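You operate a simulated robot arm through the tools that you are given. There is no shell and no other tool. Be economical: measure what you need, move in short steps, check, and stop when the job is done.

You are at the controls of a simulated robot arm. One attempt, no reset.

JOB
Put the 5 metres green and yellow coil from the top of the left front desk on the shelf under the long table and the 2 metres green and yellow coil on the top of the long table. Switch the volt meter switch on. Put one of the round black bases from the top of the short table on the shelf under the small table. Lift the lid of the floor box open. Do these in any order.

It is judged by the outcome, as a careful person would: the job done as asked, and still so three seconds after it is handed in. It fails if anything else is knocked over, pushed out of place, dropped, spilled or broken. A push-on lid holds only when it is set on centred and level and pressed home; a screw cap is set on level and turned clockwise until tight.

ROBOT AND FRAMES
A 6-joint arm with a two-finger parallel gripper on a trunk, on a base that drives. Base frame: it is fixed to the floor where the robot stands at the start and does not move with it; the origin is under the middle of the robot, x ahead of it, y to its left, z up. Readings come in mm, degrees, newtons and seconds.
Its first joint turns from -166.0 to 166.0 degrees. Places, roughly: green and yellow coil [1000, 0, 750]; lid of the floor box [300, 800, 200]; round black base (4x4x3 cm) [-1000, -1200, 700]; shelf under the long table [-1300, -300, 300]; shelf under the small table [-500, 2300, 300]; top of the long table [-1300, -300, 700]; volt meter switch [-900, -1200, 800]. Payload 3.43 kg.
The TCP is the grasp point between the finger pads, 34 mm short of the fingertips. In the tool frame z runs along the fingers and y along their closing line. Largest opening 128 mm; finger width 24, thickness 12; the body of the gripper, 48 by 130 mm, starts 96 mm behind the TCP.
Orientation is told as [roll, pitch, yaw] about the base's x, y, z axes, in that order, counted from this pose: with the fingers straight down and closing along the base's y, the tool's x points along the base's -x, its y along +y and its z along -z.

CONTROLS
- The arm moves only by the tool arm_command. Its argument "increments" is a list of rows, each a list of 2 entries, a list of its own where there are three numbers: the shift along the base's x, y, z in units of 25 mm (1.0 is 25 mm), then the turn, a rotation vector about the base's x, y, z in units of 6 degrees (1.0 is 6 degrees). In form: [[[tx, ty, tz], [wx, wy, wz]], ...]. A call has 1 to 10 rows; each row shifts and turns the commanded pose from where the row before left it. "hand" is the opening in per cent of the stroke, from 0 (shut) to 100 (fully open), set as the call begins (left out, the last holds). A call with a number of a shift or a turn outside -1 to 1 is refused whole. Rows are played at 5 a second. More than 50 mm and 8.6 degrees between two rows, or a gripper value outside its range, and nothing of the call is played. Where a pose cannot be reached the arm comes as near as it can. A force on the tool above 40 N (or 10 N above the force at the start of the call, whichever is more), or a blocked arm, ends the call early, and 0.2 s more pass. The fingers move at their own pace (about 153 mm/s each) and stop on an object; they squeeze with about 37 N. The grip force told is the motor's: it shows also when the fingers shut on nothing. Time passes only in rows, and 0.2 s behind the last, so rows that do not move let the fingers close. It gives the time, the measured TCP pose, the force on the tool (base axes), the opening and the grip force at its end, in the units of the frame above (readings bear some noise), with the torque about the TCP (base axes, N m) and any sound that the robot's microphone picked up.
- Cameras (640 x 400 px; columns grow to the right, rows downward): "scene" is now at [79.3, 165, 1153.6]; the picture's right is [-1.00, 0.01, 0.00], its down [0.01, 0.93, -0.36] and it looks along [-0.00, -0.36, -0.93] (base axes); focal length 214 px, centre (320, 200). "wrist" rides on the gripper at [76, -11, -160] in the tool frame; the picture's right is [0.15, 0.99, 0.00], its down [-0.88, 0.13, -0.46] and it looks along [-0.45, 0.07, 0.89] (tool axes); focal length 234 px, centre (320, 200). There is no depth. A picture from a camera that has moved, and an enlarged one, comes with that camera's place and axes in the base frame and with its lens.
- grab_frame(camera): a new picture of that camera. No time passes.
- roll_base(legs): drives the robot by 1 to 6 legs, each [ahead, left, turn to the left] in mm, mm and degrees, along the robot's own axes; the way and the turn of a leg run together, so that a leg with both is an arc; at most 1500 mm and 180 degrees a leg. The arm and the cameras ride along, it lands a little off, and it stops where it bumps. It gives what a move gives.
- aim_head(pan, tilt): turns the head with the scene camera to pan (to the left, within 143 degrees either way) and tilt (down, from -29 to 69), counted from straight ahead of the robot. It gives what a move gives.
- inspect(camera, box): a new picture of the part [left, top, right, bottom] of that camera's present view, enlarged. No time passes.
- hand_in(): hands the job in; it is judged then, once.

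Go step by step. Nothing tells you exact positions but the pictures and the camera data: compare them with the known pose of the tool, close in by small moves and look again before you grip or let go. The budget is 165 turns and 108 pictures, counting those below and the enlarged ones. Unless the task says otherwise, let go and move clear before handing in, and close with one line.

The tools are called after "Request:" as name(argument=value, ...) on one line, values as JSON. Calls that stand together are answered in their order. arm_command: Moves the arm, as the interface text tells. Its arguments: {"type":"object","properties":{"increments":{"type":"array"},"hand":{"type":"number"}},"required":["increments"]} The other tools are called the same way: roll_base (legs) drives the base; aim_head (pan, tilt) turns the head that bears the scene camera; grab_frame (camera) takes a picture; inspect (camera, box) takes an enlarged picture of a part of a camera's view; hand_in () hands the job in.

At the start:

```text
t: 0.0
tool_pos: [-392.7, -262.5, 1077.3]
tool_rot: [0.1, 0.0, 0.0]
force: [0.6, -0.1, -0.2]
ft_torque: [0.02, -0.03, 0.03]
width: 128.3
grasp_force: 0.2
robot x, y, heading: [-0.8, -0.9, -0.1]
head pan, tilt: [-90.4, 68.8]
```

scene: 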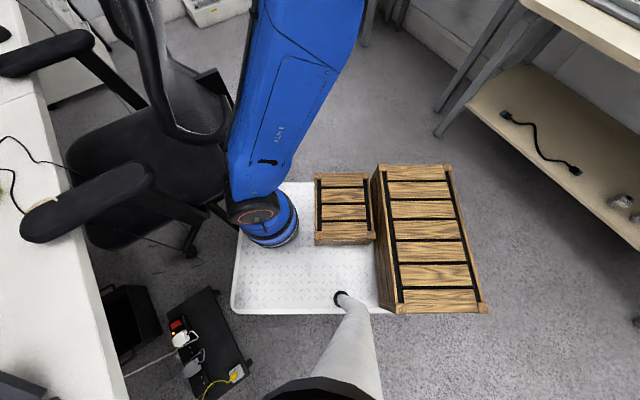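
wrist: 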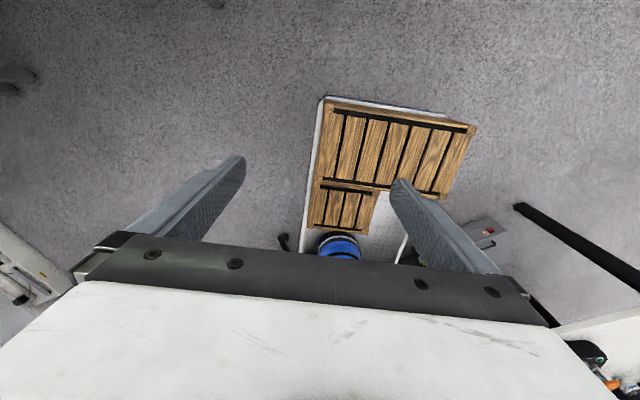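

I see the robot's own platform and desks around it. I'll look around with the head, first ahead to the front desk.

Request:
aim_head(pan=0, tilt=30)

Request:
grab_frame(camera="scene")

Request:
aim_head(pan=80, tilt=35)

Request:
grab_frame(camera="scene")

Request:
aim_head(pan=143, tilt=30)

Request:
grab_frame(camera="scene")

Request:
aim_head(pan=-130, tilt=30)

Request:
grab_frame(camera="scene")

```text
t: 1.6
tool_pos: [-391.8, -263.2, 1077.4]
tool_rot: [0.0, 0.0, 0.0]
force: [1.0, 0.0, 0.2]
ft_torque: [-0.01, 0.0, -0.01]
width: 128.3
grasp_force: 0.1
robot x, y, heading: [-1.2, 1.9, 0.2]
head pan, tilt: [0.0, 30.0]
```

```text
105 pictures are left
camera scene: at [170.2, 220.8, 1205.0], right [0.0, -1.0, 0.0], down [-0.5, 0.0, -0.87], along [0.87, 0.0, -0.5], focal length 214 px, centre (320, 200)
```

scene: 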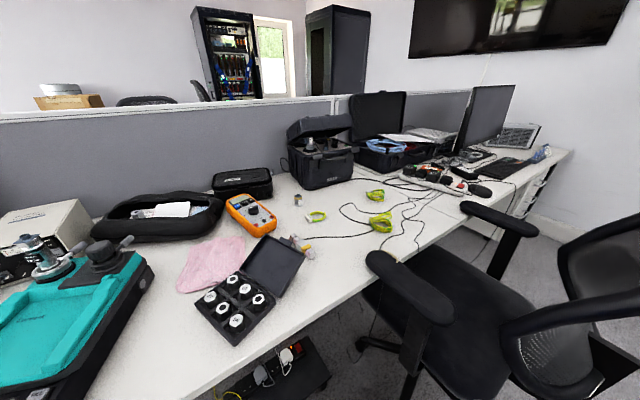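

```text
t: 3.2
tool_pos: [-392.3, -262.2, 1076.0]
tool_rot: [0.0, 0.1, 0.0]
force: [0.2, -0.1, -0.2]
ft_torque: [-0.02, 0.0, 0.01]
width: 128.4
grasp_force: 0.0
robot x, y, heading: [0.6, -0.9, -0.1]
head pan, tilt: [80.0, 35.0]
```

```text
104 pictures are left
camera scene: at [95.1, 307.6, 1197.3], right [0.98, -0.17, 0.0], down [-0.1, -0.56, -0.82], along [0.14, 0.81, -0.57], focal length 214 px, centre (320, 200)
```

scene: 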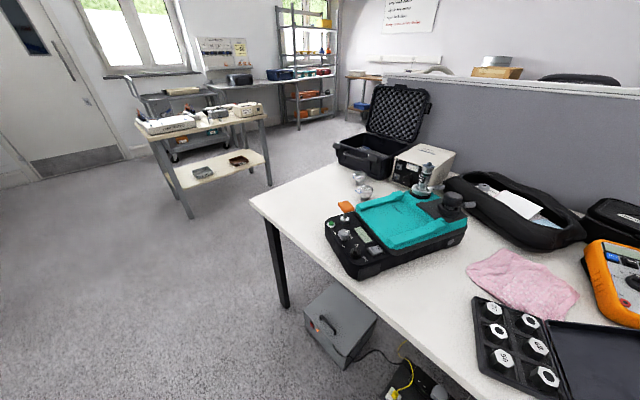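

```text
t: 4.5
tool_pos: [-392.3, -263.1, 1077.1]
tool_rot: [0.0, 0.0, 0.0]
force: [0.2, -0.1, -0.2]
ft_torque: [-0.02, 0.0, -0.01]
width: 128.2
grasp_force: 0.1
robot x, y, heading: [-0.9, 3.6, 0.1]
head pan, tilt: [143.0, 30.0]
```

```text
103 pictures are left
camera scene: at [7.5, 275.4, 1205.0], right [0.6, 0.8, 0.0], down [0.4, -0.3, -0.87], along [-0.69, 0.52, -0.5], focal length 214 px, centre (320, 200)
```

scene: 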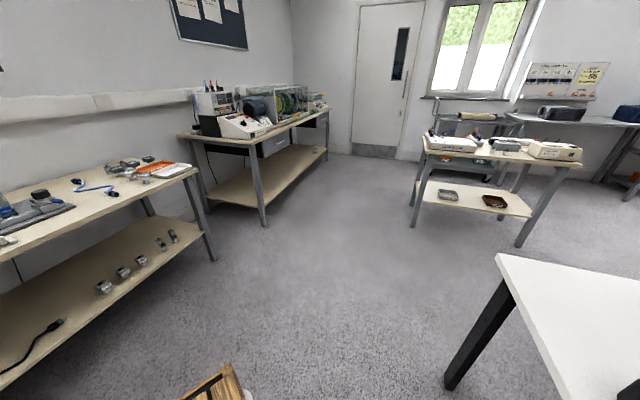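

```text
t: 8.3
tool_pos: [-392.4, -263.6, 1077.6]
tool_rot: [0.0, 0.0, -0.1]
force: [0.2, -0.4, -0.8]
ft_torque: [0.0, -0.02, -0.01]
width: 128.1
grasp_force: 0.1
robot x, y, heading: [2.8, 1.5, 0.2]
head pan, tilt: [-130.0, 30.0]
```

```text
102 pictures are left
camera scene: at [21.6, 151.6, 1205.0], right [-0.77, 0.64, 0.0], down [0.32, 0.38, -0.87], along [-0.56, -0.66, -0.5], focal length 214 px, centre (320, 200)
```

scene: 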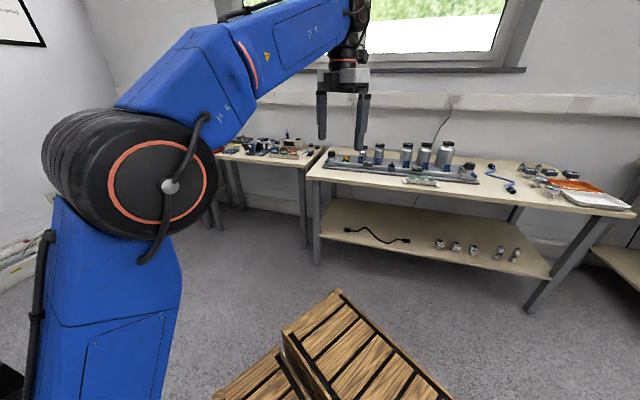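

The coils are on the front desk; there appear to be three. Let me zoom in on them and other targets.

Request:
aim_head(pan=-12, tilt=32)

Request:
inspect(camera="scene", box=[220, 140, 380, 240])

Request:
aim_head(pan=78, tilt=55)

Request:
grab_frame(camera="scene")

Request:
aim_head(pan=-143, tilt=25)

Request:
inspect(camera="scene", box=[80, 130, 400, 330])

```text
t: 10.3
tool_pos: [-392.0, -264.0, 1077.0]
tool_rot: [0.0, 0.0, 0.0]
force: [0.8, 1.1, 0.9]
ft_torque: [-0.03, -0.01, 0.01]
width: 128.0
grasp_force: 0.1
robot x, y, heading: [-2.9, -2.0, -0.2]
head pan, tilt: [-12.0, 32.0]
```

```text
4.00 times, centred on (300, 190) of scene
camera zoom: at [167.3, 202.2, 1201.9], right [-0.21, -0.98, 0.0], down [-0.52, 0.11, -0.85], along [0.83, -0.18, -0.53], focal length 858 px, centre (400, 240)
```

zoom: 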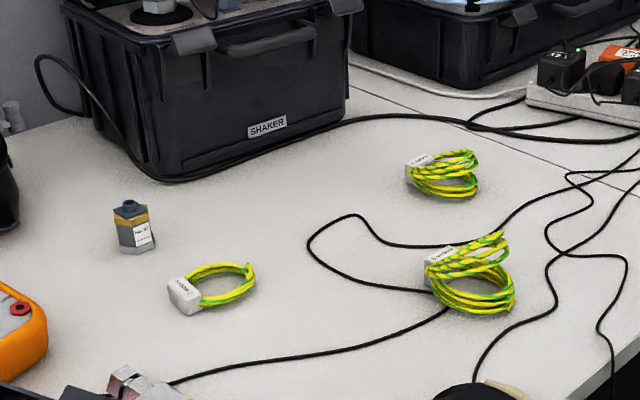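

```text
t: 11.9
tool_pos: [-392.0, -262.2, 1078.4]
tool_rot: [0.0, 0.0, 0.0]
force: [-0.3, -0.5, -0.7]
ft_torque: [0.01, 0.02, -0.03]
width: 128.2
grasp_force: 0.1
robot x, y, heading: [0.4, -1.1, -0.1]
head pan, tilt: [78.0, 55.0]
```

```text
100 pictures are left
camera scene: at [94.8, 291.4, 1169.0], right [0.98, -0.21, 0.0], down [-0.17, -0.8, -0.57], along [0.12, 0.56, -0.82], focal length 214 px, centre (320, 200)
```

scene: 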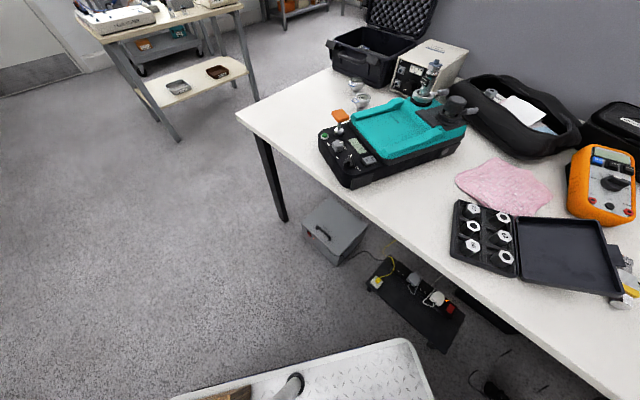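

```text
t: 15.1
tool_pos: [-392.1, -264.1, 1078.0]
tool_rot: [0.0, 0.0, 0.0]
force: [0.5, 0.0, -0.1]
ft_torque: [0.04, 0.02, -0.04]
width: 128.0
grasp_force: 0.1
robot x, y, heading: [2.8, 2.9, 0.1]
head pan, tilt: [-143.0, 25.0]
```

```text
2.00 times, centred on (240, 230) of scene
camera zoom: at [6.2, 165.4, 1213.0], right [-0.6, 0.8, 0.0], down [0.34, 0.25, -0.91], along [-0.72, -0.55, -0.42], focal length 429 px, centre (480, 140)
```

zoom: 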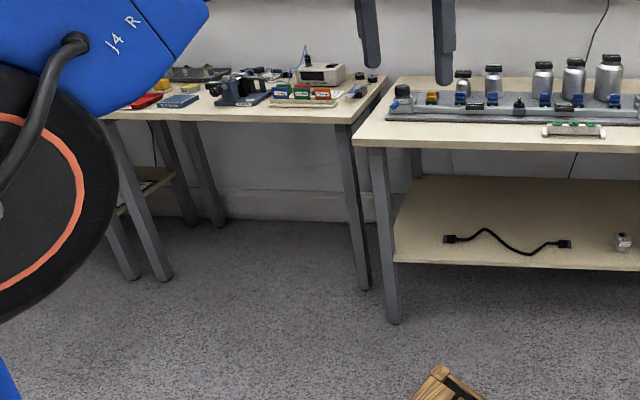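

The labels face up near (870,240), (1040,-30), (830,-5). First I swing the arm around the right side, high, to the front.

Request:
arm_command(increments=[[[1, -0.1, 0], [0, 0, 0]], [[1, -0.1, 0], [0, 0, 0]], [[1, -0.1, 0], [0, 0, 0]], [[1, -0.1, 0], [0, 0, 0]], [[1, -0.1, 0], [0, 0, 0]], [[1, -0.1, 0], [0, 0, 0]], [[1, -0.1, 0], [0, 0, 0]], [[1, -0.1, 0], [0, 0, 0]], [[1, -0.1, 0], [0, 0, 0]], [[1, -0.1, 0], [0, 0, 0]]])

Request:
arm_command(increments=[[[1, -0.1, 0], [0, 0, 0]], [[1, -0.1, 0], [0, 0, 0]], [[1, -0.1, 0], [0, 0, 0]], [[1, -0.1, 0], [0, 0, 0]], [[1, -0.1, 0], [0, 0, 0]], [[1, -0.1, 0], [0, 0, 0]], [[1, -0.1, 0], [0, 0, 0]], [[1, -0.1, 0], [0, 0, 0]], [[1, -0.1, 0], [0, 0, 0]], [[1, -0.1, 0], [0, 0, 0]]])

Request:
aim_head(pan=-60, tilt=20)

Request:
grab_frame(camera="scene")

```text
t: 17.3
tool_pos: [-140.9, -288.5, 1076.8]
tool_rot: [0.0, 0.0, 0.0]
force: [-0.4, -0.3, -0.9]
ft_torque: [0.05, -0.02, 0.03]
width: 127.8
grasp_force: 0.1
robot x, y, heading: [0.6, 0.1, 0.2]
head pan, tilt: [-143.0, 25.0]
```

```text
t: 19.5
tool_pos: [109.5, -313.1, 1077.3]
tool_rot: [0.1, 0.0, 0.0]
force: [0.5, -0.5, 0.1]
ft_torque: [0.02, -0.02, -0.03]
width: 127.6
grasp_force: 0.0
robot x, y, heading: [-0.2, -1.3, 0.1]
head pan, tilt: [-143.0, 25.0]
```

```text
t: 21.1
tool_pos: [108.8, -312.4, 1077.4]
tool_rot: [0.0, 0.0, 0.0]
force: [-0.6, 0.6, 0.2]
ft_torque: [0.01, -0.03, -0.01]
width: 128.2
grasp_force: 0.0
robot x, y, heading: [1.6, -1.2, -0.1]
head pan, tilt: [-60.0, 20.0]
```

```text
98 pictures are left
camera scene: at [126.3, 140.3, 1221.1], right [-0.87, -0.5, 0.0], down [-0.17, 0.3, -0.94], along [0.47, -0.81, -0.34], focal length 214 px, centre (320, 200)
```

scene: 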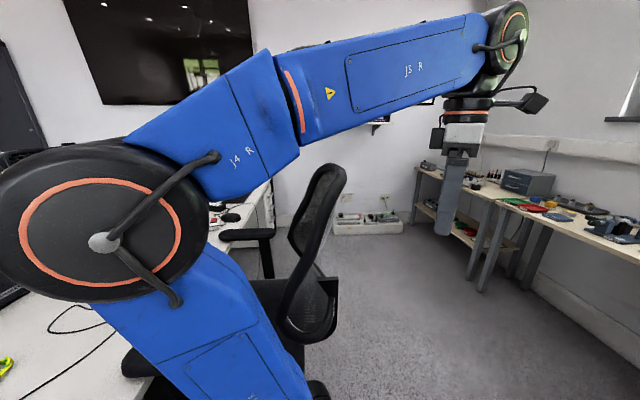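

The swing is clear so far; the chair back is near (600,-600), so I keep closer in and slightly higher.

Request:
arm_command(increments=[[[1, -0.1, 0.3], [0, 0, 0]], [[1, -0.1, 0.3], [0, 0, 0]], [[1, -0.1, 0.3], [0, 0, 0]], [[1, -0.1, 0.3], [0, 0, 0]], [[1, -0.1, 0.3], [0, 0, 0]], [[1, -0.1, 0.3], [0, 0, 0]], [[1, 0, 0], [0, 0, 0]], [[1, 0, 0], [0, 0, 0]], [[1, 0, 0], [0, 0, 0]], [[1, 0, 0], [0, 0, 0]]])

Request:
arm_command(increments=[[[1, 0.2, 0], [0, 0, 0]], [[1, 0.3, 0], [0, 0, 0]], [[1, 0.4, 0], [0, 0, 0]], [[1, 0.5, 0], [0, 0, 0]], [[1, 0.6, 0], [0, 0, 0]], [[1, 0.7, 0], [0, 0, 0]], [[1, 0.8, 0], [0, 0, 0]], [[1, 0.9, 0], [0, 0, 0]], [[0.8, 1, 0], [0, 0, 0]], [[0.6, 1, 0], [0, 0, 0]]])

Request:
aim_head(pan=-10, tilt=30)

Request:
grab_frame(camera="scene")

```text
t: 22.7
tool_pos: [274.7, -327.1, 1121.8]
tool_rot: [0.0, 0.5, 0.0]
force: [-0.4, -0.3, -0.6]
ft_torque: [0.04, 0.03, -0.03]
width: 127.8
grasp_force: 0.2
robot x, y, heading: [2.5, 0.9, 0.1]
head pan, tilt: [-60.0, 20.0]
stopped in row 8: the force on the tool passed its limit at 48 N (the readings are from after the stop); the commanded pose is now the measured one
```

```text
t: 22.9
tool_pos: [278.1, -326.5, 1122.5]
tool_rot: [0.0, 0.6, -0.2]
force: [0.4, 0.5, -1.1]
ft_torque: [0.01, 0.03, 0.02]
width: 128.0
grasp_force: 0.1
robot x, y, heading: [0.3, -0.3, -0.1]
head pan, tilt: [-60.0, 20.0]
stopped in row 1: the force on the tool passed its limit at 47 N (the readings are from after the stop); the commanded pose is now the measured one
```

```text
t: 24.1
tool_pos: [278.4, -327.9, 1121.9]
tool_rot: [0.1, 0.7, -0.1]
force: [-0.3, 0.1, -0.8]
ft_torque: [-0.02, 0.01, -0.03]
width: 128.2
grasp_force: 0.2
robot x, y, heading: [-0.1, 0.0, 0.1]
head pan, tilt: [-10.0, 30.0]
```

```text
97 pictures are left
camera scene: at [168.6, 205.2, 1205.0], right [-0.17, -0.98, 0.0], down [-0.49, 0.09, -0.87], along [0.85, -0.15, -0.5], focal length 214 px, centre (320, 200)
```

scene: 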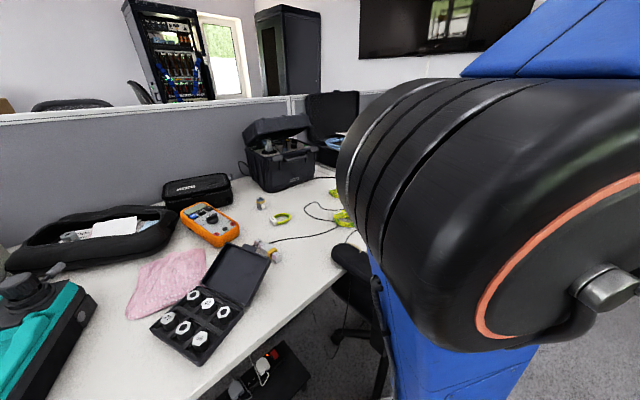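

The swing stopped with a force spike; I'll check the wrist view and another scene view.

Request:
grab_frame(camera="wrist")

Request:
aim_head(pan=-75, tilt=10)

Request:
grab_frame(camera="scene")

```text
96 pictures are left
camera wrist: at [203.2, -337.9, 1282.2], right [-0.14, 0.99, 0.0], down [0.89, 0.13, 0.45], along [0.44, 0.07, -0.9], focal length 234 px, centre (320, 200)
```

wrist: 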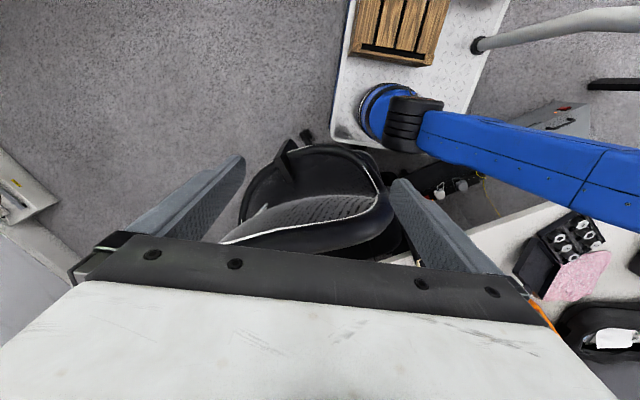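

```text
t: 25.5
tool_pos: [277.8, -326.6, 1122.0]
tool_rot: [0.0, 0.7, -0.1]
force: [-0.5, -0.6, -0.3]
ft_torque: [0.06, -0.01, 0.02]
width: 128.0
grasp_force: 0.1
robot x, y, heading: [-2.0, -2.7, 0.2]
head pan, tilt: [-75.0, 10.0]
```

```text
95 pictures are left
camera scene: at [103.6, 131.2, 1237.3], right [-0.97, -0.26, 0.0], down [-0.05, 0.17, -0.98], along [0.26, -0.95, -0.17], focal length 214 px, centre (320, 200)
```

scene: 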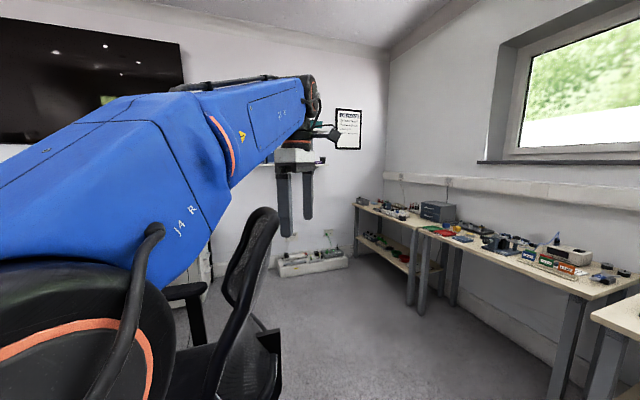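

No contact at the gripper; the arm's elbow is probably meeting the head as the arm is folded in. I back off, drive to open floor, and swing there with the arm further out.

Request:
arm_command(increments=[[[-1, 0, 0], [0, 0, 0]], [[-1, 0, 0], [0, 0, 0]], [[-1, 0, 0], [0, 0, 0]]])

Request:
roll_base(legs=[[-450, 0, 0], [0, 800, 0]])

Request:
arm_command(increments=[[[0.2, -1, 0], [0, 0, 0]], [[0.2, -1, 0], [0, 0, 0]], [[0.2, -1, 0], [0, 0, 0]], [[0.2, -1, 0], [0, 0, 0]], [[0.2, -1, 0], [0, 0, 0]], [[0.2, -1, 0], [0, 0, 0]], [[0.2, -1, 0], [0, 0, 0]], [[0.2, -1, 0], [0, 0, 0]], [[0.2, -1, 0], [0, 0, 0]], [[0.2, -1, 0], [0, 0, 0]]])

Request:
grab_frame(camera="scene")

```text
t: 26.3
tool_pos: [204.4, -326.4, 1122.4]
tool_rot: [0.1, 0.6, -0.2]
force: [-0.5, -0.1, -0.4]
ft_torque: [0.01, 0.01, -0.02]
width: 128.1
grasp_force: 0.0
robot x, y, heading: [-0.7, -1.3, 0.1]
head pan, tilt: [-75.0, 10.0]
```

```text
t: 32.9
tool_pos: [-251.5, 467.5, 1122.5]
tool_rot: [0.1, 0.7, 0.6]
force: [0.2, -0.6, -0.5]
ft_torque: [0.01, 0.01, -0.02]
width: 127.7
grasp_force: 0.0
robot x, y, heading: [-464.9, 792.8, 0.9]
head pan, tilt: [-75.0, 10.0]
```

```text
t: 35.1
tool_pos: [-202.0, 220.4, 1126.4]
tool_rot: [0.0, 0.6, 0.7]
force: [-0.4, 0.0, 0.7]
ft_torque: [-0.09, -0.02, 0.0]
width: 128.0
grasp_force: 0.0
robot x, y, heading: [-464.2, 791.3, 0.9]
head pan, tilt: [-75.0, 10.0]
```

```text
94 pictures are left
camera scene: at [-360.4, 924.7, 1237.4], right [-0.96, -0.27, 0.0], down [-0.05, 0.17, -0.98], along [0.27, -0.95, -0.17], focal length 214 px, centre (320, 200)
```

scene: 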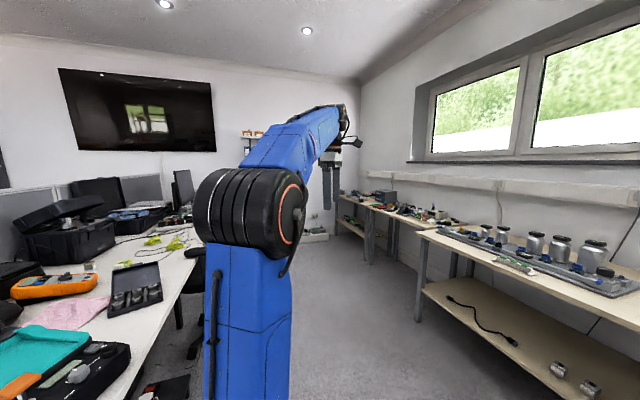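

Now the elbow is clear; I swing on along an arc with the arm well out.

Request:
arm_command(increments=[[[0.97, 0.12, 0], [0, 0, 0]], [[0.97, 0.12, 0], [0, 0, 0]], [[0.97, 0.12, 0], [0, 0, 0]], [[0.97, 0.12, 0], [0, 0, 0]], [[0.97, 0.15, 0], [0, 0, 0]], [[0.97, 0.2, 0], [0, 0, 0]], [[0.95, 0.25, 0], [0, 0, 0]], [[0.95, 0.3, 0], [0, 0, 0]], [[0.95, 0.3, 0], [0, 0, 0]], [[0.93, 0.35, 0], [0, 0, 0]]])

Request:
arm_command(increments=[[[0.9, 0.4, 0], [0, 0, 0]], [[0.9, 0.4, 0], [0, 0, 0]], [[0.9, 0.4, 0], [0, 0, 0]], [[0.8, 0.6, 0], [0, 0, 0]], [[0.8, 0.6, 0], [0, 0, 0]], [[0.7, 0.7, 0], [0, 0, 0]], [[0.7, 0.7, 0], [0, 0, 0]], [[0.7, 0.7, 0], [0, 0, 0]], [[0.6, 0.8, 0], [0, 0, 0]], [[0.6, 0.8, 0], [0, 0, 0]]])

Request:
arm_command(increments=[[[0.6, 0.8, 0], [0, 0, 0]], [[0.6, 0.8, 0], [0, 0, 0]], [[0.5, 0.85, 0], [0, 0, 0]], [[0.5, 0.85, 0], [0, 0, 0]], [[0.4, 0.9, 0], [0, 0, 0]], [[0.4, 0.9, 0], [0, 0, 0]], [[0.3, 0.95, 0], [0, 0, 0]], [[0.3, 0.95, 0], [0, 0, 0]], [[0.2, 0.97, 0], [0, 0, 0]], [[0.2, 0.97, 0], [0, 0, 0]]])

Request:
aim_head(pan=-20, tilt=30)

Request:
grab_frame(camera="scene")

```text
t: 37.3
tool_pos: [39.1, 269.2, 1122.4]
tool_rot: [0.0, 0.7, 0.8]
force: [0.7, 0.0, 0.7]
ft_torque: [-0.02, -0.01, -0.01]
width: 128.2
grasp_force: 0.0
robot x, y, heading: [-460.5, 794.4, 1.0]
head pan, tilt: [-75.0, 10.0]
```

```text
t: 39.5
tool_pos: [224.6, 422.4, 1121.7]
tool_rot: [0.1, 0.7, 0.7]
force: [0.0, -0.4, -0.3]
ft_torque: [-0.04, -0.01, 0.02]
width: 127.7
grasp_force: 0.0
robot x, y, heading: [-463.1, 791.9, 0.9]
head pan, tilt: [-75.0, 10.0]
```

```text
t: 41.7
tool_pos: [327.0, 646.2, 1121.5]
tool_rot: [0.1, 0.6, 0.6]
force: [0.0, 0.3, 0.3]
ft_torque: [0.04, 0.03, 0.03]
width: 128.1
grasp_force: 0.1
robot x, y, heading: [-462.6, 793.3, 1.1]
head pan, tilt: [-75.0, 10.0]
```

```text
t: 42.9
tool_pos: [328.5, 646.7, 1122.3]
tool_rot: [0.1, 0.7, 0.7]
force: [0.2, -0.3, 1.2]
ft_torque: [-0.02, 0.01, 0.0]
width: 128.2
grasp_force: 0.1
robot x, y, heading: [-462.9, 792.9, 1.2]
head pan, tilt: [-20.0, 30.0]
```

```text
93 pictures are left
camera scene: at [-300.4, 984.3, 1205.0], right [-0.33, -0.94, 0.0], down [-0.47, 0.16, -0.87], along [0.82, -0.28, -0.5], focal length 214 px, centre (320, 200)
```

scene: 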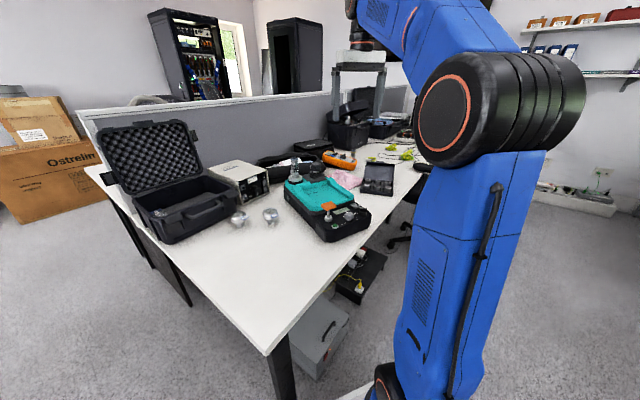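

The arm is now at the front, and the floor box is just ahead. Let me inspect the box and the lid handle.

Request:
inspect(camera="scene", box=[240, 280, 400, 380])

Request:
grab_frame(camera="wrist")

```text
4.00 times, centred on (320, 330) of scene
camera zoom: at [-300.4, 984.3, 1205.0], right [-0.33, -0.94, 0.0], down [-0.47, 0.16, -0.87], along [0.82, -0.28, -0.5], focal length 858 px, centre (320, -320)
```

zoom: 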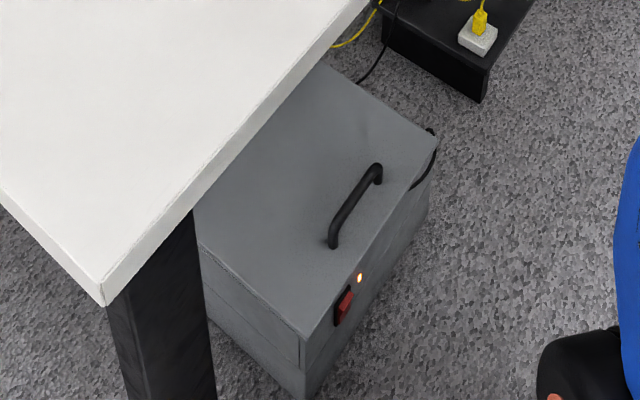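

```text
91 pictures are left
camera wrist: at [253.0, 633.5, 1282.7], right [-0.16, 0.99, 0.0], down [0.88, 0.14, 0.45], along [0.44, 0.07, -0.9], focal length 234 px, centre (320, 200)
```

wrist: 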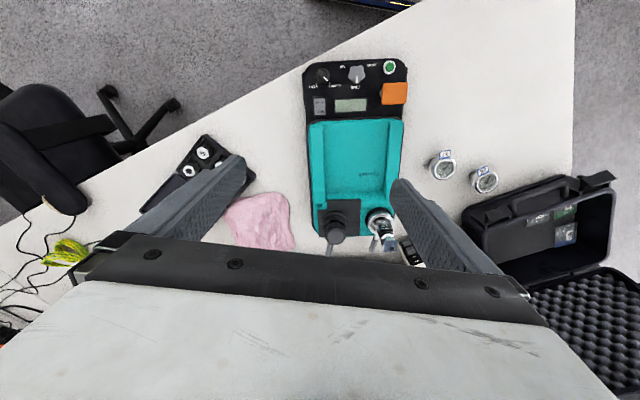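

The box sits under the skewed desk (room axes turned about 32°), hinge at the back. I'll align the robot with the room and stand off in front of the box.

Request:
roll_base(legs=[[-200, -550, 0], [0, 0, 31.3]])

Request:
aim_head(pan=0, tilt=35)

Request:
grab_frame(camera="scene")

```text
t: 47.8
tool_pos: [104.4, 494.1, 1121.9]
tool_rot: [0.2, 0.7, 31.2]
force: [-0.3, 0.2, -1.1]
ft_torque: [0.01, 0.01, 0.02]
width: 128.0
grasp_force: 0.0
robot x, y, heading: [-653.3, 220.2, 31.5]
head pan, tilt: [-20.0, 30.0]
```

```text
t: 48.7
tool_pos: [104.2, 493.7, 1122.9]
tool_rot: [0.2, 0.8, 31.2]
force: [0.5, 0.6, -0.7]
ft_torque: [-0.01, 0.02, -0.02]
width: 128.0
grasp_force: 0.0
robot x, y, heading: [-653.3, 218.0, 31.6]
head pan, tilt: [0.0, 35.0]
```

```text
90 pictures are left
camera scene: at [-621.7, 495.0, 1197.2], right [0.52, -0.85, 0.0], down [-0.49, -0.3, -0.82], along [0.7, 0.43, -0.57], focal length 214 px, centre (320, 200)
```

scene: 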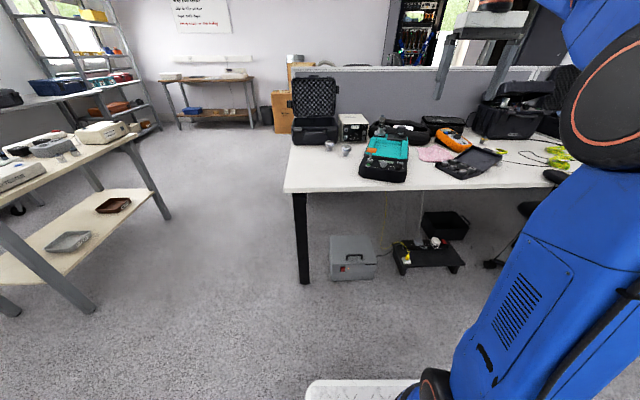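

The view is aligned with the desk. I zoom in on the box and desk edge.

Request:
inspect(camera="scene", box=[290, 180, 418, 290])

```text
3.64 times, centred on (354, 235) of scene
camera zoom: at [-621.7, 495.0, 1197.2], right [0.52, -0.85, 0.0], down [-0.49, -0.3, -0.82], along [0.7, 0.43, -0.57], focal length 780 px, centre (196, 73)
```

zoom: 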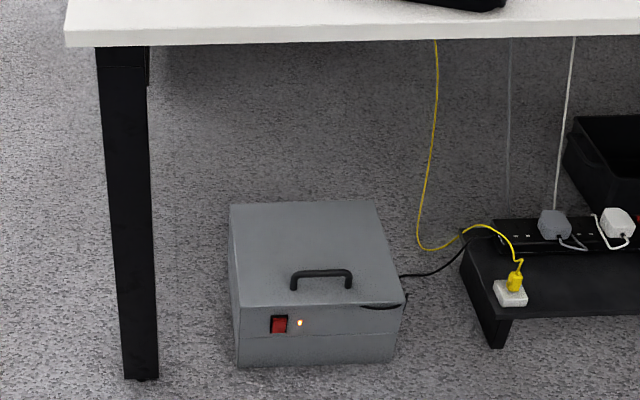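

Measured in the robot frame: box front x'≈1000, lid top z≈160, hinge x'≈1237, handle bar at (1032, 14, 204), desk edge x'≈940. I'll lower the tool in front of the desk, turning it so the fingers close in the vertical plane.

Request:
arm_command(increments=[[[-0.6, 0.45, -0.6], [0, 0, -1]], [[-0.6, 0.45, -0.6], [0, 0, -1]], [[-0.6, 0.45, -0.6], [0, 0, -1]], [[-0.6, 0.45, -0.6], [0, 0, -1]], [[-0.6, 0.45, -0.6], [0, 0, -1]], [[-0.6, 0.45, -0.6], [0, 0, -1]], [[-0.6, 0.45, -0.6], [0, 0, -1]], [[-0.6, 0.45, -0.6], [0, 0, -1]], [[-0.6, 0.45, -0.6], [0, 0, -1]], [[-0.6, 0.45, -0.6], [0, 0, -1]]])

Request:
arm_command(increments=[[[0, 0, -1], [0, 0, -1]], [[0, 0, -1], [0, 0, -1]], [[0, 0, -1], [0, 0, -1]], [[0, 0, -1], [0, 0, -1]], [[0, 0, -1], [0, 0, -1]], [[0, 0, -1], [0, 0, 0]], [[0, 0, -1], [0, 0, 0]], [[0, 0, -1], [0, 0, 0]], [[0, 0, -1], [0, 0, 0]], [[0, 0, -1], [0, 0, 0]]])

Request:
arm_command(increments=[[[0, 0, -1], [0, 0, 0]], [[0, 0, -1], [0, 0, 0]], [[0, 0, -1], [0, 0, 0]], [[0, 0, -1], [0, 0, 0]], [[0, 0, -1], [0.52, -0.85, 0]], [[0, 0, -1], [0.52, -0.85, 0]], [[0, 0, -1], [0.52, -0.85, 0]], [[0, 0, -1], [0.52, -0.85, 0]], [[0, 0, -1], [0.52, -0.85, 0]], [[0, 0, -1], [0.52, -0.85, 0]]])

Request:
aim_head(pan=-10, tilt=45)

Request:
grab_frame(camera="scene")

```text
t: 50.9
tool_pos: [-45.5, 604.9, 972.1]
tool_rot: [0.1, 0.7, -28.9]
force: [-0.3, 0.2, -0.2]
ft_torque: [-0.05, -0.01, 0.01]
width: 127.8
grasp_force: 0.1
robot x, y, heading: [-644.7, 217.9, 31.7]
head pan, tilt: [0.0, 35.0]
```

```text
t: 53.1
tool_pos: [-45.6, 604.7, 723.0]
tool_rot: [0.1, 0.6, -58.9]
force: [-0.5, -0.7, 0.5]
ft_torque: [0.0, 0.01, 0.0]
width: 127.9
grasp_force: 0.0
robot x, y, heading: [-651.1, 219.4, 31.4]
head pan, tilt: [0.0, 35.0]
```

```text
t: 55.3
tool_pos: [-22.7, 616.7, 544.9]
tool_rot: [28.3, 0.9, -58.0]
force: [0.3, 0.3, -0.1]
ft_torque: [0.02, 0.0, 0.02]
width: 128.0
grasp_force: 0.1
out of reach, approached as far as the arm can: row 8, 9, 10
robot x, y, heading: [-650.4, 217.4, 31.0]
head pan, tilt: [0.0, 35.0]
```

```text
t: 56.0
tool_pos: [-22.9, 615.1, 545.0]
tool_rot: [28.3, 0.9, -58.1]
force: [0.2, 0.8, -0.5]
ft_torque: [0.02, -0.02, -0.02]
width: 127.8
grasp_force: 0.0
robot x, y, heading: [-649.7, 217.9, 31.5]
head pan, tilt: [-10.0, 45.0]
```

```text
88 pictures are left
camera scene: at [-621.2, 478.9, 1182.5], right [0.37, -0.93, 0.0], down [-0.66, -0.26, -0.71], along [0.66, 0.26, -0.71], focal length 214 px, centre (320, 200)
```

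scene: 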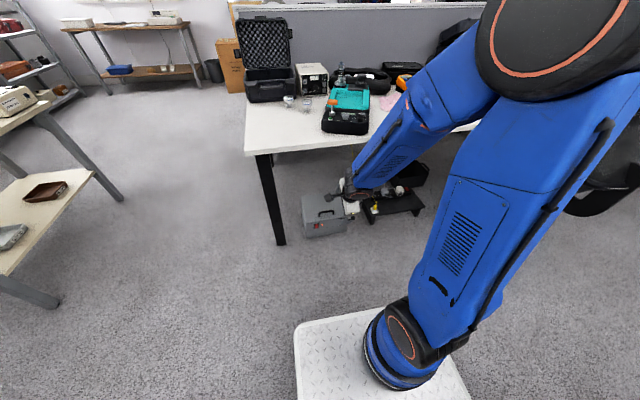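

The arm was at its folded limit. I'll go further out and down with a 45° tool instead.

Request:
arm_command(increments=[[[0.64, 0.39, -0.2], [0, 0, 0]], [[0.64, 0.39, -0.2], [0, 0, 0]], [[0.64, 0.39, -0.5], [0, 0, 0]], [[0.64, 0.39, -0.5], [0, 0, 0]], [[0.64, 0.39, -0.5], [0, 0, 0]]])

```text
t: 57.2
tool_pos: [61.3, 667.3, 513.7]
tool_rot: [27.8, 0.9, -58.1]
force: [-0.3, -0.4, 0.3]
ft_torque: [0.01, -0.02, -0.01]
width: 127.9
grasp_force: 0.0
out of reach, approached as far as the arm can: row 3, 4, 5
robot x, y, heading: [-650.4, 218.4, 31.3]
head pan, tilt: [-10.0, 45.0]
```

The tilt stopped at 28°. I look at the arm's shape to understand the limit.

Request:
inspect(camera="scene", box=[260, 60, 500, 260])

Request:
grab_frame(camera="wrist")

```text
2.00 times, centred on (380, 160) of scene
camera zoom: at [-621.3, 478.8, 1182.4], right [0.36, -0.93, 0.0], down [-0.66, -0.26, -0.71], along [0.66, 0.26, -0.71], focal length 429 px, centre (200, 280)
```

zoom: 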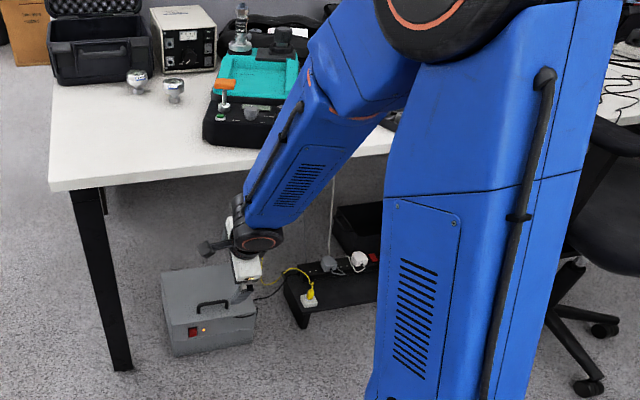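

```text
86 pictures are left
camera wrist: at [-49.1, 685.0, 650.8], right [0.67, 0.58, 0.46], down [0.39, -0.81, 0.45], along [0.63, -0.12, -0.76], focal length 234 px, centre (320, 200)
```

wrist: 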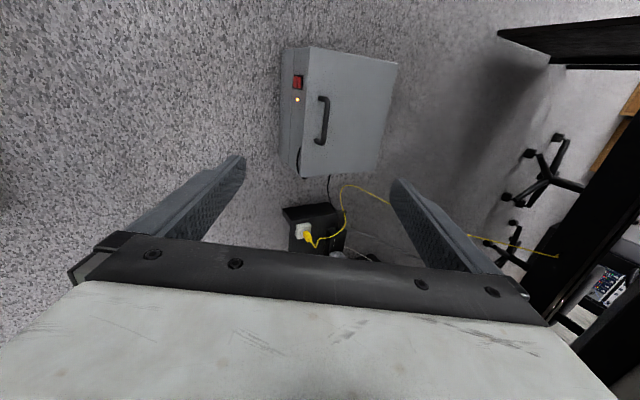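

The wrist can't tilt flatter than the forearm, so I need more reach: I'll work with the arm out to the robot's right side, robot parallel to the desk. I swing the arm to the right now in open space.

Request:
arm_command(increments=[[[0.42, -0.91, 0.4], [0, 0, -0.44]], [[0.42, -0.91, 0.4], [0, 0, -0.44]], [[0.42, -0.91, 0.4], [0, 0, -0.44]], [[0.42, -0.91, 0.4], [0, 0, -0.44]], [[0.42, -0.91, 0.4], [0, 0, -0.44]], [[0.21, -0.98, 0.2], [0, 0, -0.44]], [[0.21, -0.98, 0.2], [0, 0, -0.44]], [[0.21, -0.98, 0.2], [0, 0, -0.44]], [[0.21, -0.98, 0.2], [0, 0, -0.44]], [[0.21, -0.98, 0.2], [0, 0, -0.44]]])

Request:
arm_command(increments=[[[-0.03, -1, 0], [0, 0, -0.44]], [[-0.03, -1, 0], [0, 0, -0.44]], [[-0.03, -1, 0], [0, 0, -0.44]], [[-0.03, -1, 0], [0, 0, -0.44]], [[-0.03, -1, 0], [0, 0, -0.44]], [[-0.26, -0.97, 0], [0, 0, -0.44]], [[-0.26, -0.97, 0], [0, 0, -0.44]], [[-0.26, -0.97, 0], [0, 0, -0.44]], [[-0.26, -0.97, 0], [0, 0, -0.44]], [[-0.26, -0.97, 0], [0, 0, -0.44]]])

Request:
arm_command(increments=[[[-0.47, -0.88, 0], [0, 0, -0.44]], [[-0.47, -0.88, 0], [0, 0, -0.44]], [[-0.47, -0.88, 0], [0, 0, -0.44]], [[-0.47, -0.88, 0], [0, 0, -0.44]], [[-0.47, -0.88, 0], [0, 0, -0.44]], [[-0.66, -0.75, 0], [0, 0, -0.44]], [[-0.66, -0.75, 0], [0, 0, -0.44]], [[-0.66, -0.75, 0], [0, 0, -0.44]], [[-0.66, -0.75, 0], [0, 0, -0.44]], [[-0.66, -0.75, 0], [0, 0, -0.44]]])

```text
t: 59.4
tool_pos: [141.9, 430.6, 587.0]
tool_rot: [28.4, 0.9, -84.7]
force: [-0.6, -1.2, 0.6]
ft_torque: [-0.02, 0.03, 0.01]
width: 128.0
grasp_force: 0.0
robot x, y, heading: [-649.8, 215.6, 31.4]
head pan, tilt: [-10.0, 45.0]
```

```text
t: 61.6
tool_pos: [106.0, 185.4, 587.6]
tool_rot: [28.4, 0.9, -111.0]
force: [-1.0, 0.0, 0.3]
ft_torque: [0.0, -0.01, 0.0]
width: 128.1
grasp_force: 0.1
robot x, y, heading: [-649.8, 217.1, 31.3]
head pan, tilt: [-10.0, 45.0]
```

```text
t: 63.8
tool_pos: [-36.5, -19.7, 587.4]
tool_rot: [28.4, 0.9, -137.4]
force: [-0.3, 0.5, -0.6]
ft_torque: [0.02, 0.0, 0.04]
width: 128.0
grasp_force: 0.0
robot x, y, heading: [-649.4, 218.8, 31.2]
head pan, tilt: [-10.0, 45.0]
```

Arm is now at about -79° from the robot's nose. I drive so that this direction points at the box, with ~950 mm reach.

Request:
roll_base(legs=[[26, -279, 0], [0, 0, 79.2]])

Request:
aim_head(pan=-72, tilt=32)

Request:
grab_frame(camera="scene")

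Request:
grab_frame(camera="wrist")

```text
t: 69.0
tool_pos: [-107.2, 537.2, 586.2]
tool_rot: [28.3, 0.9, -60.7]
force: [-0.5, 0.3, 0.2]
ft_torque: [0.02, 0.0, 0.0]
width: 128.0
grasp_force: 0.0
robot x, y, heading: [-483.4, -7.6, 108.1]
head pan, tilt: [-10.0, 45.0]
```

```text
t: 70.3
tool_pos: [-107.3, 536.8, 586.4]
tool_rot: [28.3, 1.0, -60.8]
force: [-0.7, -0.1, 0.7]
ft_torque: [-0.01, 0.02, 0.02]
width: 128.1
grasp_force: 0.0
robot x, y, heading: [-481.5, -0.6, 107.9]
head pan, tilt: [-72.0, 32.0]
```

```text
85 pictures are left
camera scene: at [-642.3, 55.3, 1201.9], right [0.59, -0.81, 0.0], down [-0.43, -0.31, -0.85], along [0.68, 0.5, -0.53], focal length 214 px, centre (320, 200)
```

scene: 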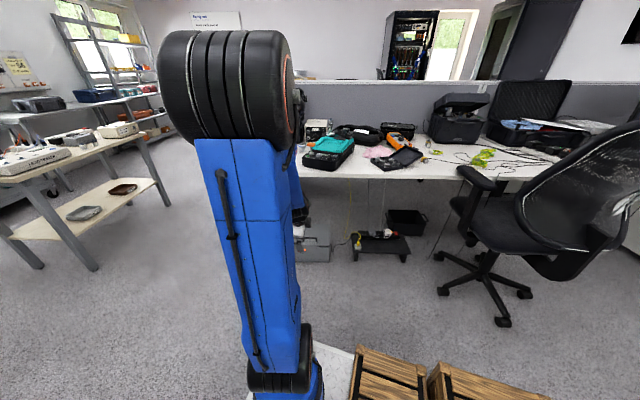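

```text
84 pictures are left
camera wrist: at [-219.2, 558.6, 723.5], right [0.69, 0.55, 0.47], down [0.35, -0.82, 0.45], along [0.63, -0.15, -0.76], focal length 234 px, centre (320, 200)
```

wrist: 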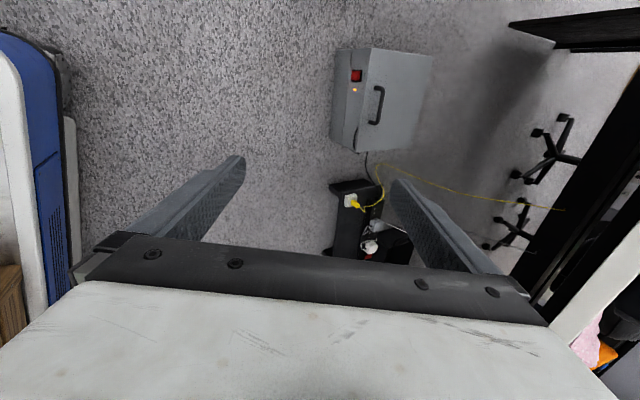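

The wrist view agrees on the box. I back off ~110 mm for reach and move the tool toward the handle.

Request:
roll_base(legs=[[-26, 107, 0]])

Request:
arm_command(increments=[[[0.69, 0.49, -0.3], [0, 0, 0]], [[0.69, 0.49, -0.3], [0, 0, 0]], [[0.69, 0.49, -0.4], [0, 0, 0]], [[0.69, 0.49, -0.4], [0, 0, 0]], [[0.69, 0.49, -0.5], [0, 0, 0]], [[0.69, 0.49, -0.5], [0, 0, 0]], [[0.69, 0.49, -0.6], [0, 0, 0]], [[0.69, 0.49, -0.6], [0, 0, 0]], [[0.69, 0.49, -0.6], [0, 0, 0]], [[0.69, 0.49, -0.6], [0, 0, 0]]])

Request:
arm_command(increments=[[[0.69, 0.49, -0.5], [0, 0, 0]], [[0.69, 0.49, -0.5], [0, 0, 0]], [[0.69, 0.49, -0.5], [0, 0, 0]], [[0.69, 0.49, -0.5], [0, 0, 0]], [[0.69, 0.49, -0.5], [0, 0, 0]], [[0.69, 0.49, -0.5], [0, 0, 0]], [[0.69, 0.49, -0.5], [0, 0, 0]]])

Request:
grab_frame(camera="wrist")

```text
t: 71.5
tool_pos: [-199.3, 481.1, 587.2]
tool_rot: [28.3, 0.9, -60.4]
force: [-0.6, 0.1, 0.3]
ft_torque: [-0.01, -0.04, 0.0]
width: 127.9
grasp_force: 0.2
robot x, y, heading: [-569.0, -65.7, 108.3]
head pan, tilt: [-72.0, 32.0]
```

```text
t: 73.7
tool_pos: [-28.0, 602.5, 467.7]
tool_rot: [28.3, 0.8, -60.5]
force: [0.3, -0.2, 0.8]
ft_torque: [-0.02, 0.02, -0.02]
width: 128.0
grasp_force: 0.1
robot x, y, heading: [-568.5, -65.3, 108.0]
head pan, tilt: [-72.0, 32.0]
```

```text
t: 75.3
tool_pos: [91.7, 688.9, 380.3]
tool_rot: [28.5, 0.9, -60.5]
force: [0.1, 0.0, 0.0]
ft_torque: [0.0, 0.02, 0.01]
width: 127.9
grasp_force: 0.0
robot x, y, heading: [-575.2, -62.2, 108.2]
head pan, tilt: [-72.0, 32.0]
```

```text
83 pictures are left
camera wrist: at [-19.7, 710.7, 516.3], right [0.69, 0.55, 0.47], down [0.35, -0.82, 0.45], along [0.64, -0.14, -0.76], focal length 234 px, centre (320, 200)
```

wrist: 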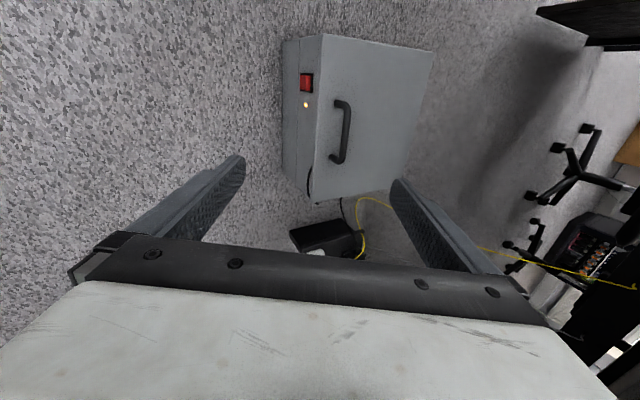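

Bar estimated at about (216,771,195). I move to a standoff 80 mm short of it.

Request:
arm_command(increments=[[[0.58, 0.39, -0.7], [0, 0, 0]], [[0.58, 0.39, -0.7], [0, 0, 0]], [[0.58, 0.39, -0.7], [0, 0, 0]], [[0.58, 0.39, -0.7], [0, 0, 0]], [[0.58, 0.39, -0.7], [0, 0, 0]], [[0.58, 0.39, -0.7], [0, 0, 0]]], hand=60)

Request:
grab_frame(camera="wrist")

```text
t: 76.7
tool_pos: [178.6, 744.4, 276.2]
tool_rot: [28.2, 0.9, -60.5]
force: [0.1, -0.6, -1.1]
ft_torque: [-0.01, 0.02, -0.03]
width: 76.7
grasp_force: 0.1
robot x, y, heading: [-570.4, -62.6, 108.3]
head pan, tilt: [-72.0, 32.0]
```

```text
82 pictures are left
camera wrist: at [66.9, 766.3, 411.7], right [0.69, 0.55, 0.47], down [0.35, -0.82, 0.45], along [0.64, -0.15, -0.76], focal length 234 px, centre (320, 200)
```

wrist: 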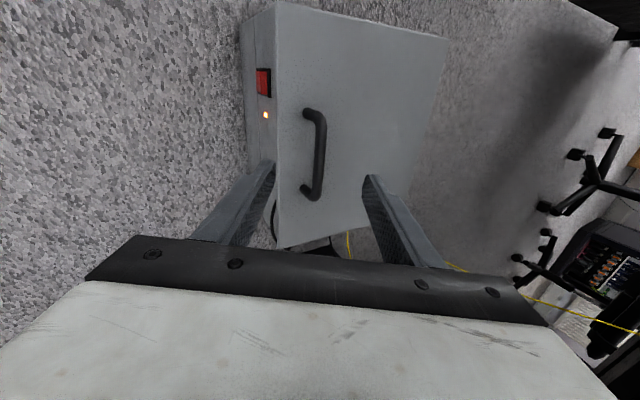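

Triangulation gives the bar at about (206,769,208). I narrow the fingers and move in.

Request:
arm_command(increments=[[[0.3, 0.287, -0.77], [0, 0, 0]], [[0.3, 0.287, -0.77], [0, 0, 0]], [[0.3, 0.287, -0.77], [0, 0, 0]]], hand=40)

Request:
grab_frame(camera="wrist")

```text
t: 77.6
tool_pos: [201.2, 765.5, 219.2]
tool_rot: [28.4, 0.8, -60.5]
force: [-12.1, -9.3, 18.8]
ft_torque: [-0.83, 0.81, -0.15]
width: 53.8
grasp_force: 2.3
robot x, y, heading: [-571.8, -61.6, 108.3]
head pan, tilt: [-72.0, 32.0]
stopped in row 3: the force on the tool passed its limit at 45 N (the readings are from after the stop); the commanded pose is now the measured one
```

```text
81 pictures are left
camera wrist: at [90.1, 787.6, 356.0], right [0.69, 0.55, 0.47], down [0.35, -0.82, 0.45], along [0.64, -0.15, -0.76], focal length 234 px, centre (320, 200)
```

wrist: 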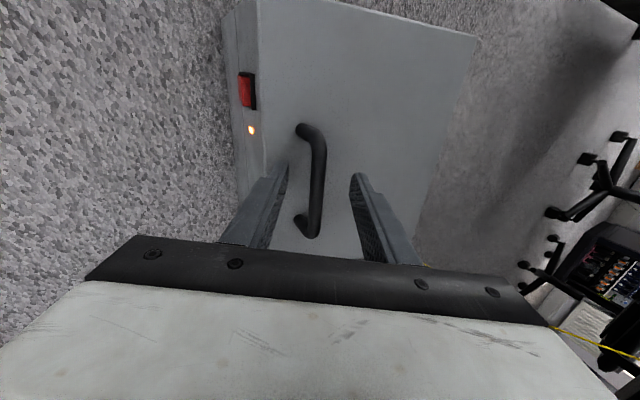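

The front fingertip touches the lid; the bar is between the fingers. I lift a few mm and close.

Request:
arm_command(increments=[[[-0.1, -0.06, 0.35], [0, 0, 0]], [[0, 0, 0], [0, 0, 0]], [[0, 0, 0], [0, 0, 0]], [[0, 0, 0], [0, 0, 0]]], hand=0)

```text
t: 78.6
tool_pos: [200.4, 765.1, 228.9]
tool_rot: [28.5, 0.9, -60.4]
force: [29.6, 17.3, -10.3]
ft_torque: [-0.23, -0.67, 1.0]
width: 12.9
grasp_force: 45.1
robot x, y, heading: [-570.8, -63.9, 108.0]
head pan, tilt: [-72.0, 32.0]
```

Gripped on the bar. I ease the side load, then start lifting along the lid's arc.

Request:
arm_command(increments=[[[0.12, 0.07, 0.05], [0, 0, 0]], [[0, 0, 0], [0, 0, 0]]])

Request:
arm_command(increments=[[[0.215, 0.132, 0.85], [0, 0, 0]], [[0.293, 0.18, 0.81], [0, 0, 0]], [[0.361, 0.222, 0.776], [0.26, -0.42, 0]]])

Request:
grab_frame(camera="wrist")

```text
t: 79.2
tool_pos: [202.5, 764.8, 227.3]
tool_rot: [28.3, 0.9, -60.5]
force: [-7.3, -0.7, -2.2]
ft_torque: [-0.39, -0.13, 1.04]
width: 13.0
grasp_force: 45.1
robot x, y, heading: [-570.3, -62.2, 108.4]
head pan, tilt: [-72.0, 32.0]
```

```text
t: 80.0
tool_pos: [224.6, 780.8, 290.2]
tool_rot: [31.5, 1.0, -60.3]
force: [-28.2, 8.9, 8.2]
ft_torque: [-0.13, 0.12, 1.19]
width: 13.0
grasp_force: 45.3
robot x, y, heading: [-572.1, -60.3, 108.5]
head pan, tilt: [-72.0, 32.0]
```

```text
80 pictures are left
camera wrist: at [105.5, 798.5, 422.5], right [0.67, 0.54, 0.52], down [0.33, -0.83, 0.44], along [0.67, -0.12, -0.73], focal length 234 px, centre (320, 200)
```

wrist: 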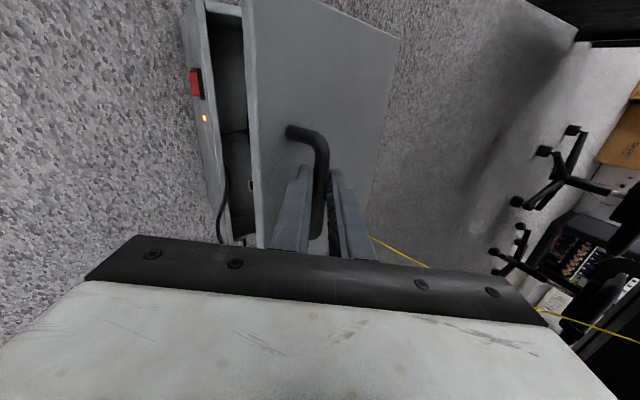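

The lid is lifting with the bar. I continue along the arc with slight corrections.

Request:
arm_command(increments=[[[0.252, 0.201, 0.76], [0.26, -0.42, 0]], [[0.422, 0.306, 0.7], [0.26, -0.42, 0]], [[0.49, 0.348, 0.63], [0.26, -0.42, 0]]])

```text
t: 80.8
tool_pos: [254.2, 798.2, 338.7]
tool_rot: [40.1, 1.2, -60.3]
force: [16.1, 16.3, -33.3]
ft_torque: [-0.51, -0.28, 0.94]
width: 13.0
grasp_force: 44.7
robot x, y, heading: [-575.9, -67.7, 108.2]
head pan, tilt: [-72.0, 32.0]
```

Around 36° open. I continue with more inward and less upward motion.

Request:
arm_command(increments=[[[0.7, 0.43, 0.3], [0, 0, 0]], [[0.648, 0.397, 0.42], [0.1, -0.17, 0]], [[0.682, 0.418, 0.36], [0.1, -0.17, 0]]])

Request:
grab_frame(camera="wrist")

Request:
grab_frame(camera="scene")

```text
t: 81.6
tool_pos: [305.5, 833.6, 372.1]
tool_rot: [42.8, 1.2, -60.2]
force: [-6.0, -4.3, 9.0]
ft_torque: [-0.49, -0.29, 0.9]
width: 13.1
grasp_force: 44.6
robot x, y, heading: [-571.3, -66.4, 108.1]
head pan, tilt: [-72.0, 32.0]
```

```text
79 pictures are left
camera wrist: at [166.0, 838.3, 483.4], right [0.57, 0.47, 0.67], down [0.26, -0.88, 0.4], along [0.78, -0.05, -0.62], focal length 234 px, centre (320, 200)
```

wrist: 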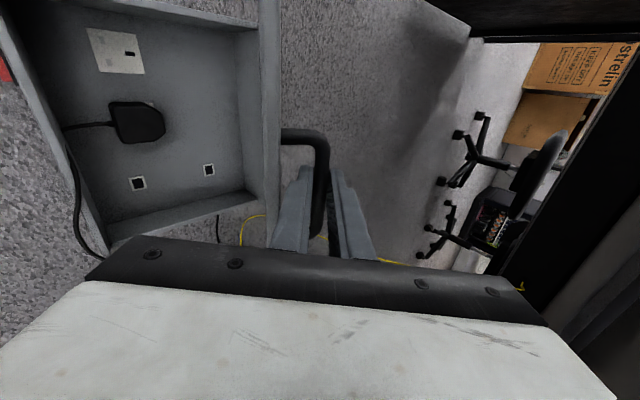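

```text
78 pictures are left
camera scene: at [-733.6, -3.1, 1201.9], right [0.59, -0.81, 0.0], down [-0.43, -0.31, -0.85], along [0.68, 0.5, -0.53], focal length 214 px, centre (320, 200)
```

scene: 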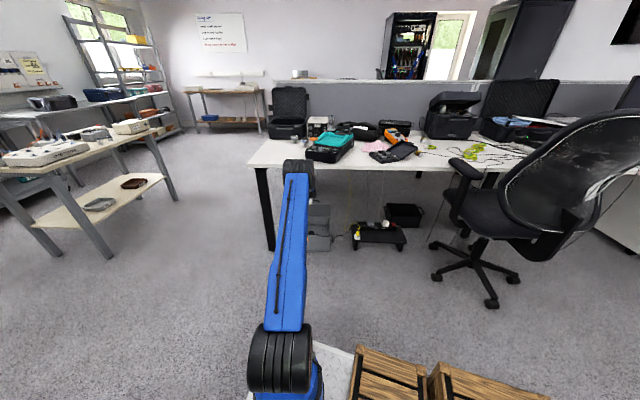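

About 55° open with low forces. I continue, flattening the tool to stay below the desk edge.

Request:
arm_command(increments=[[[0.58, 0.355, 0.15], [0.21, -0.34, 0]], [[0.716, 0.439, 0.17], [0.21, -0.34, 0]], [[0.75, 0.46, 0.1], [0.21, -0.34, 0]]])

Request:
inspect(camera="scene", box=[240, 130, 400, 260])

```text
t: 82.0
tool_pos: [312.0, 837.9, 374.1]
tool_rot: [44.0, 1.1, -60.0]
force: [-12.5, -10.7, 18.5]
ft_torque: [-2.8, 0.33, 1.08]
width: 12.8
grasp_force: 45.3
robot x, y, heading: [-572.3, -61.8, 108.4]
head pan, tilt: [-72.0, 32.0]
stopped in row 1: the force on the tool passed its limit at 63 N (the readings are from after the stop); the commanded pose is now the measured one
```

```text
3.08 times, centred on (320, 195) of scene
camera zoom: at [-734.1, -3.4, 1201.8], right [0.59, -0.81, 0.0], down [-0.43, -0.31, -0.85], along [0.68, 0.5, -0.53], focal length 660 px, centre (320, 215)
```

zoom: 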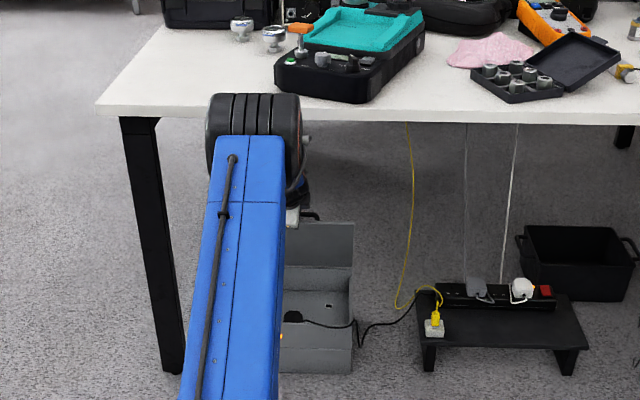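

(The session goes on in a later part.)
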